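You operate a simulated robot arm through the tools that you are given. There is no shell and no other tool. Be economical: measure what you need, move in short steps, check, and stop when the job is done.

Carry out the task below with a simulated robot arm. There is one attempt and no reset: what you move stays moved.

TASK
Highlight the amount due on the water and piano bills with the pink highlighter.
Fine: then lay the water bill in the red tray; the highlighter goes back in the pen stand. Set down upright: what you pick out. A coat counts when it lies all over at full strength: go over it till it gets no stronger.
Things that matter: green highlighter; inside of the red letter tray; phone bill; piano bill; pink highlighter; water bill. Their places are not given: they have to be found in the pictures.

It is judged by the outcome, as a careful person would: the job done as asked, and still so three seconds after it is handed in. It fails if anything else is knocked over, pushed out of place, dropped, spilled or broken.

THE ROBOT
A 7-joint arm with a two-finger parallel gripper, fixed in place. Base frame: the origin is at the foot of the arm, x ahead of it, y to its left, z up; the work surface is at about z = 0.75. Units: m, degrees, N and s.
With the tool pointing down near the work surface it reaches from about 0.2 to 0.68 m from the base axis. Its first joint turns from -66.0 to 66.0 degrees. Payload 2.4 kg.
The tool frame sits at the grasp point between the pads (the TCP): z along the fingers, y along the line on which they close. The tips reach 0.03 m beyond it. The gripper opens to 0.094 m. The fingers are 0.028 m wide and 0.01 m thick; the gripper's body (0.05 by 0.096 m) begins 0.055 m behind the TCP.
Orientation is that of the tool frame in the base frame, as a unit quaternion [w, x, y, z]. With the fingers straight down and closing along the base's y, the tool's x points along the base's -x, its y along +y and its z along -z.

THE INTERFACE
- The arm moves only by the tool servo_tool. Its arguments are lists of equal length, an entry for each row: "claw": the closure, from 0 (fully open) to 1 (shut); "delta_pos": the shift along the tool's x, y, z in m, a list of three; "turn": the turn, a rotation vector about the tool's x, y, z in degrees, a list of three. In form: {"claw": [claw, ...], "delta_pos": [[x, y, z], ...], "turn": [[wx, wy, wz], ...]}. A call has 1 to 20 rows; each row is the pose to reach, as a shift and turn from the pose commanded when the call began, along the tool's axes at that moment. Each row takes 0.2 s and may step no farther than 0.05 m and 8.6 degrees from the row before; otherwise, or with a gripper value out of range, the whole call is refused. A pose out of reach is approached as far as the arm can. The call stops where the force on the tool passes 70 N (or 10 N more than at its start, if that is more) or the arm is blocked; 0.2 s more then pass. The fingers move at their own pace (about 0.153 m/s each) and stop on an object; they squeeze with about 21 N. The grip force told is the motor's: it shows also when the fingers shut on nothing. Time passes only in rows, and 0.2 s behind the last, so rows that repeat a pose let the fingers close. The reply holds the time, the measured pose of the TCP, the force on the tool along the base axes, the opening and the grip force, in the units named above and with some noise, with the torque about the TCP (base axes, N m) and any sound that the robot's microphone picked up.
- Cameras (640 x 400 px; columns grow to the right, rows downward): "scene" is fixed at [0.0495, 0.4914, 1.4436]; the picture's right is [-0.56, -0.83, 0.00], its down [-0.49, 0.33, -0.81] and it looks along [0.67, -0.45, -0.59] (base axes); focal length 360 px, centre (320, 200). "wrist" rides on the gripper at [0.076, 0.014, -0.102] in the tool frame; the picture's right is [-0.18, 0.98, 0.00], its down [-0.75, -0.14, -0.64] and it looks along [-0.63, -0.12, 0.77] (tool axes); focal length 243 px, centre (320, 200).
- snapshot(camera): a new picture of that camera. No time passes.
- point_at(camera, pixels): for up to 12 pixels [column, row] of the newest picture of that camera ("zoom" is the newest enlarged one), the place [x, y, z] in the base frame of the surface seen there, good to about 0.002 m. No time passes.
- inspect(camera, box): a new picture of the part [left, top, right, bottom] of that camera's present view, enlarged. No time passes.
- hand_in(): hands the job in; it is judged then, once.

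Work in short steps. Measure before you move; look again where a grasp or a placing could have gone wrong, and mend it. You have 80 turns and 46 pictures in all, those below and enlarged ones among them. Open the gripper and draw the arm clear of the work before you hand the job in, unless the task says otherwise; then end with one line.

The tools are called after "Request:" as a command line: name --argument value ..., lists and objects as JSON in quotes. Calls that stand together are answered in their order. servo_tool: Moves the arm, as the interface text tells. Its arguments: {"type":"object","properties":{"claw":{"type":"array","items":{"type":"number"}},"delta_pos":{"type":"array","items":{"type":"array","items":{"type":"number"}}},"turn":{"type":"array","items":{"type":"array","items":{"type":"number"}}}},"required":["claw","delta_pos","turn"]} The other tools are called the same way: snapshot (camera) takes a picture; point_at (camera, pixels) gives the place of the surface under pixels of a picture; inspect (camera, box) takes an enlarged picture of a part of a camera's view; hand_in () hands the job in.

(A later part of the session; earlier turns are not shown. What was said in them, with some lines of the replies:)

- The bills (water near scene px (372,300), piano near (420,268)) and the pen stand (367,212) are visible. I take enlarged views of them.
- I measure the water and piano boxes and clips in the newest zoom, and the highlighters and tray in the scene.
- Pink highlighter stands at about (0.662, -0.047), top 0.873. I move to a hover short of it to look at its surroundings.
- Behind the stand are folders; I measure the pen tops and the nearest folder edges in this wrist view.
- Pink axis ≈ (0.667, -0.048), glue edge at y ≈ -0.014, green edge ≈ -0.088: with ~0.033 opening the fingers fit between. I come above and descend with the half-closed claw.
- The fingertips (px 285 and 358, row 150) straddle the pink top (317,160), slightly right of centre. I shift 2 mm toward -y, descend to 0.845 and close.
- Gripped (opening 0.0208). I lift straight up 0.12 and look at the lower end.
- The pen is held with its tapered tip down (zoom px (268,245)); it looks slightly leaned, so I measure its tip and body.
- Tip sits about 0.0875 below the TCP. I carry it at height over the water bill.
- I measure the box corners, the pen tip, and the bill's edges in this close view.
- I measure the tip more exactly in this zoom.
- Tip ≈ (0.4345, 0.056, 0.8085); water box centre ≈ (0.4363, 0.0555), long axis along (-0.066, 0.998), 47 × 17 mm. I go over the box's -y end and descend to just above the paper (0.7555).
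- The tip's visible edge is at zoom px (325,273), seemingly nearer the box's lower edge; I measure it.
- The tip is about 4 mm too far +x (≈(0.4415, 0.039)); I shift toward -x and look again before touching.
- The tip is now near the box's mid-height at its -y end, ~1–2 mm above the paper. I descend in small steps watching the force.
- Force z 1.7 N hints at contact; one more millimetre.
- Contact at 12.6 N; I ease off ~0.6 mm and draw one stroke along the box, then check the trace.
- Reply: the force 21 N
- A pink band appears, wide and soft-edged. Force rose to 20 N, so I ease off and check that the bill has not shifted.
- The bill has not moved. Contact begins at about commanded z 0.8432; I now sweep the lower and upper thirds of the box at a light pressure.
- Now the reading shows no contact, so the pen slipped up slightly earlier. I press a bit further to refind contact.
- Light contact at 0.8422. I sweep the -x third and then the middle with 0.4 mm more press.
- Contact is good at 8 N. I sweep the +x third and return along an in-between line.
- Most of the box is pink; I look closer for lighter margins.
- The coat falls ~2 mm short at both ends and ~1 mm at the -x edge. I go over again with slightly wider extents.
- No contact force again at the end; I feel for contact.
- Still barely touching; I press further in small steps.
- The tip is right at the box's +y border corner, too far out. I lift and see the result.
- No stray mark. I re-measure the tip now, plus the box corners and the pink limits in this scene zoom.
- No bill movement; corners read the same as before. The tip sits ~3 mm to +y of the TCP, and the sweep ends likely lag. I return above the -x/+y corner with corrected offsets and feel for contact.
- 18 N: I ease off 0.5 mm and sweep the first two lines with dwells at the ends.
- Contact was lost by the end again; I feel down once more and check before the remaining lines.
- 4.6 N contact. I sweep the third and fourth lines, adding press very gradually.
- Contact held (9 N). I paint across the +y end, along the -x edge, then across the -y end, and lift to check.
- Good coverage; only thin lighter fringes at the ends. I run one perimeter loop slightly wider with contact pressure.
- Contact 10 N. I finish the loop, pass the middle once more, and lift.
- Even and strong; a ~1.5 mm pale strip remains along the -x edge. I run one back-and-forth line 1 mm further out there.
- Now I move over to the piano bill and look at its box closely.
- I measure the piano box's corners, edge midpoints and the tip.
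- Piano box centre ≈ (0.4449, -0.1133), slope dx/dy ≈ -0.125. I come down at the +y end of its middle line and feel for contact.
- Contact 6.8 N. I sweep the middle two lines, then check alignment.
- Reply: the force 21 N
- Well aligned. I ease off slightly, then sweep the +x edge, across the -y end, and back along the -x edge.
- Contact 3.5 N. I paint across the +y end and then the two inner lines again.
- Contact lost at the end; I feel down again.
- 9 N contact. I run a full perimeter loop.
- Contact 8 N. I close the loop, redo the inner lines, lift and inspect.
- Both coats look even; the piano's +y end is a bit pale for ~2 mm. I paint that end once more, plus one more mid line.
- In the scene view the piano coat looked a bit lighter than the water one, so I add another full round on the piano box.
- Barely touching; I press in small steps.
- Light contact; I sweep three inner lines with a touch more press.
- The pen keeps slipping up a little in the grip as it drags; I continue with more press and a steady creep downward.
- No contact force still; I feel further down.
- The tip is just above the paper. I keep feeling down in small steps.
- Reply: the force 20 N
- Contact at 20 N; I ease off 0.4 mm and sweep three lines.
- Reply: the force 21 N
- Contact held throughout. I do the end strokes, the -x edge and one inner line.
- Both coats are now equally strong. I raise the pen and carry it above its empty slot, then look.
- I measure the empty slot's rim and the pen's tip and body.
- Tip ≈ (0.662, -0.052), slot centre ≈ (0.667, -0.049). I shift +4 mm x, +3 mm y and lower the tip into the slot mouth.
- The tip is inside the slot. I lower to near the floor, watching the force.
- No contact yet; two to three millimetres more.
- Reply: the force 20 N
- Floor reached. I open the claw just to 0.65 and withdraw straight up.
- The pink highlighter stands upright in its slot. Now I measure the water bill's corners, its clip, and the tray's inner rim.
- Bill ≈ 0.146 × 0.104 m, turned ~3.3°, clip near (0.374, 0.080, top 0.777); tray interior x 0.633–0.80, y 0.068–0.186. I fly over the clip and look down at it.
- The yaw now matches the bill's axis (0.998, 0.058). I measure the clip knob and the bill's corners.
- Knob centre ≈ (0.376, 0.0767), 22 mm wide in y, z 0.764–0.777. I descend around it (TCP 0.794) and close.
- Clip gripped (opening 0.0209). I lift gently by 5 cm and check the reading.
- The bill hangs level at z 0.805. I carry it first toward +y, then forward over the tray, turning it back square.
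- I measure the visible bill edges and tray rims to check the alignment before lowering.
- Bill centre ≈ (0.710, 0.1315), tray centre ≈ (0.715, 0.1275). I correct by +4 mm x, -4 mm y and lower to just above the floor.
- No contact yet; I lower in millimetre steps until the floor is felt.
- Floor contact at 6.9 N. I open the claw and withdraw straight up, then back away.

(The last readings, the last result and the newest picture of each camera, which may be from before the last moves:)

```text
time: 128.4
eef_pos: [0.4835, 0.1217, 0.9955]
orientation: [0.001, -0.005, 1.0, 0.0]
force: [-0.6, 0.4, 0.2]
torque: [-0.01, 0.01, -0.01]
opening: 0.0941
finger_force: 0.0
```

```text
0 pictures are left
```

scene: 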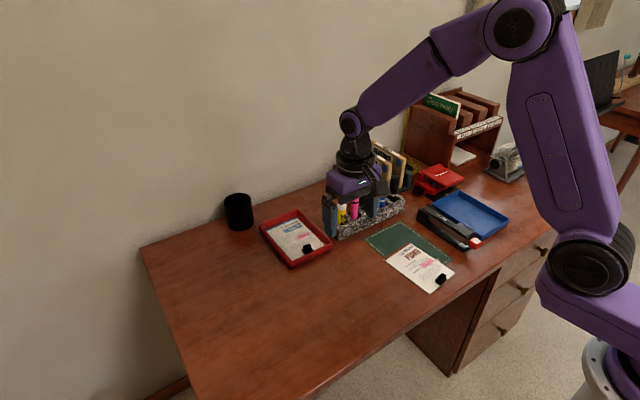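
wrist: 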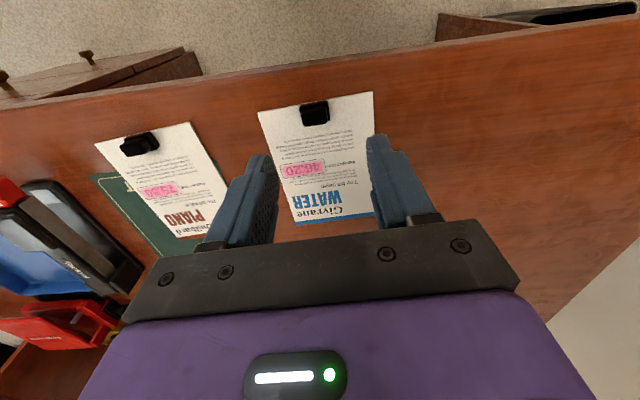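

The bill is inside the tray in the last picture; I check that it lies flat by measuring heights across it.

Request:
point_at --camera "scene" --pixels '[[272, 233], [292, 222], [296, 254], [318, 243], [297, 236], [285, 240], [308, 236]]'

```text
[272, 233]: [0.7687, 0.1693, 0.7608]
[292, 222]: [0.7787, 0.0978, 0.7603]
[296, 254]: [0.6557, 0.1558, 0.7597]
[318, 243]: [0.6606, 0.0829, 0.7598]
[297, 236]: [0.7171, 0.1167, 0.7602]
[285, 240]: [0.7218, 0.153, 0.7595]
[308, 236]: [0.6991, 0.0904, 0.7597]
```

The bill lies flat (z ≈ 0.760 all over) in the tray, the highlighter is back in its stand, and the arm is clear. I hand in.

Request:
hand_in

```text
The job is handed in.
```

I highlighted the amount due on the water and piano bills in pink and went over each several times. The water bill now lies flat in the red tray, and the pink highlighter is upright in its slot in the pen stand. The coats look even and equally strong, but they may be slightly paler in a strip of 1–2 mm just inside the printed border of each box.
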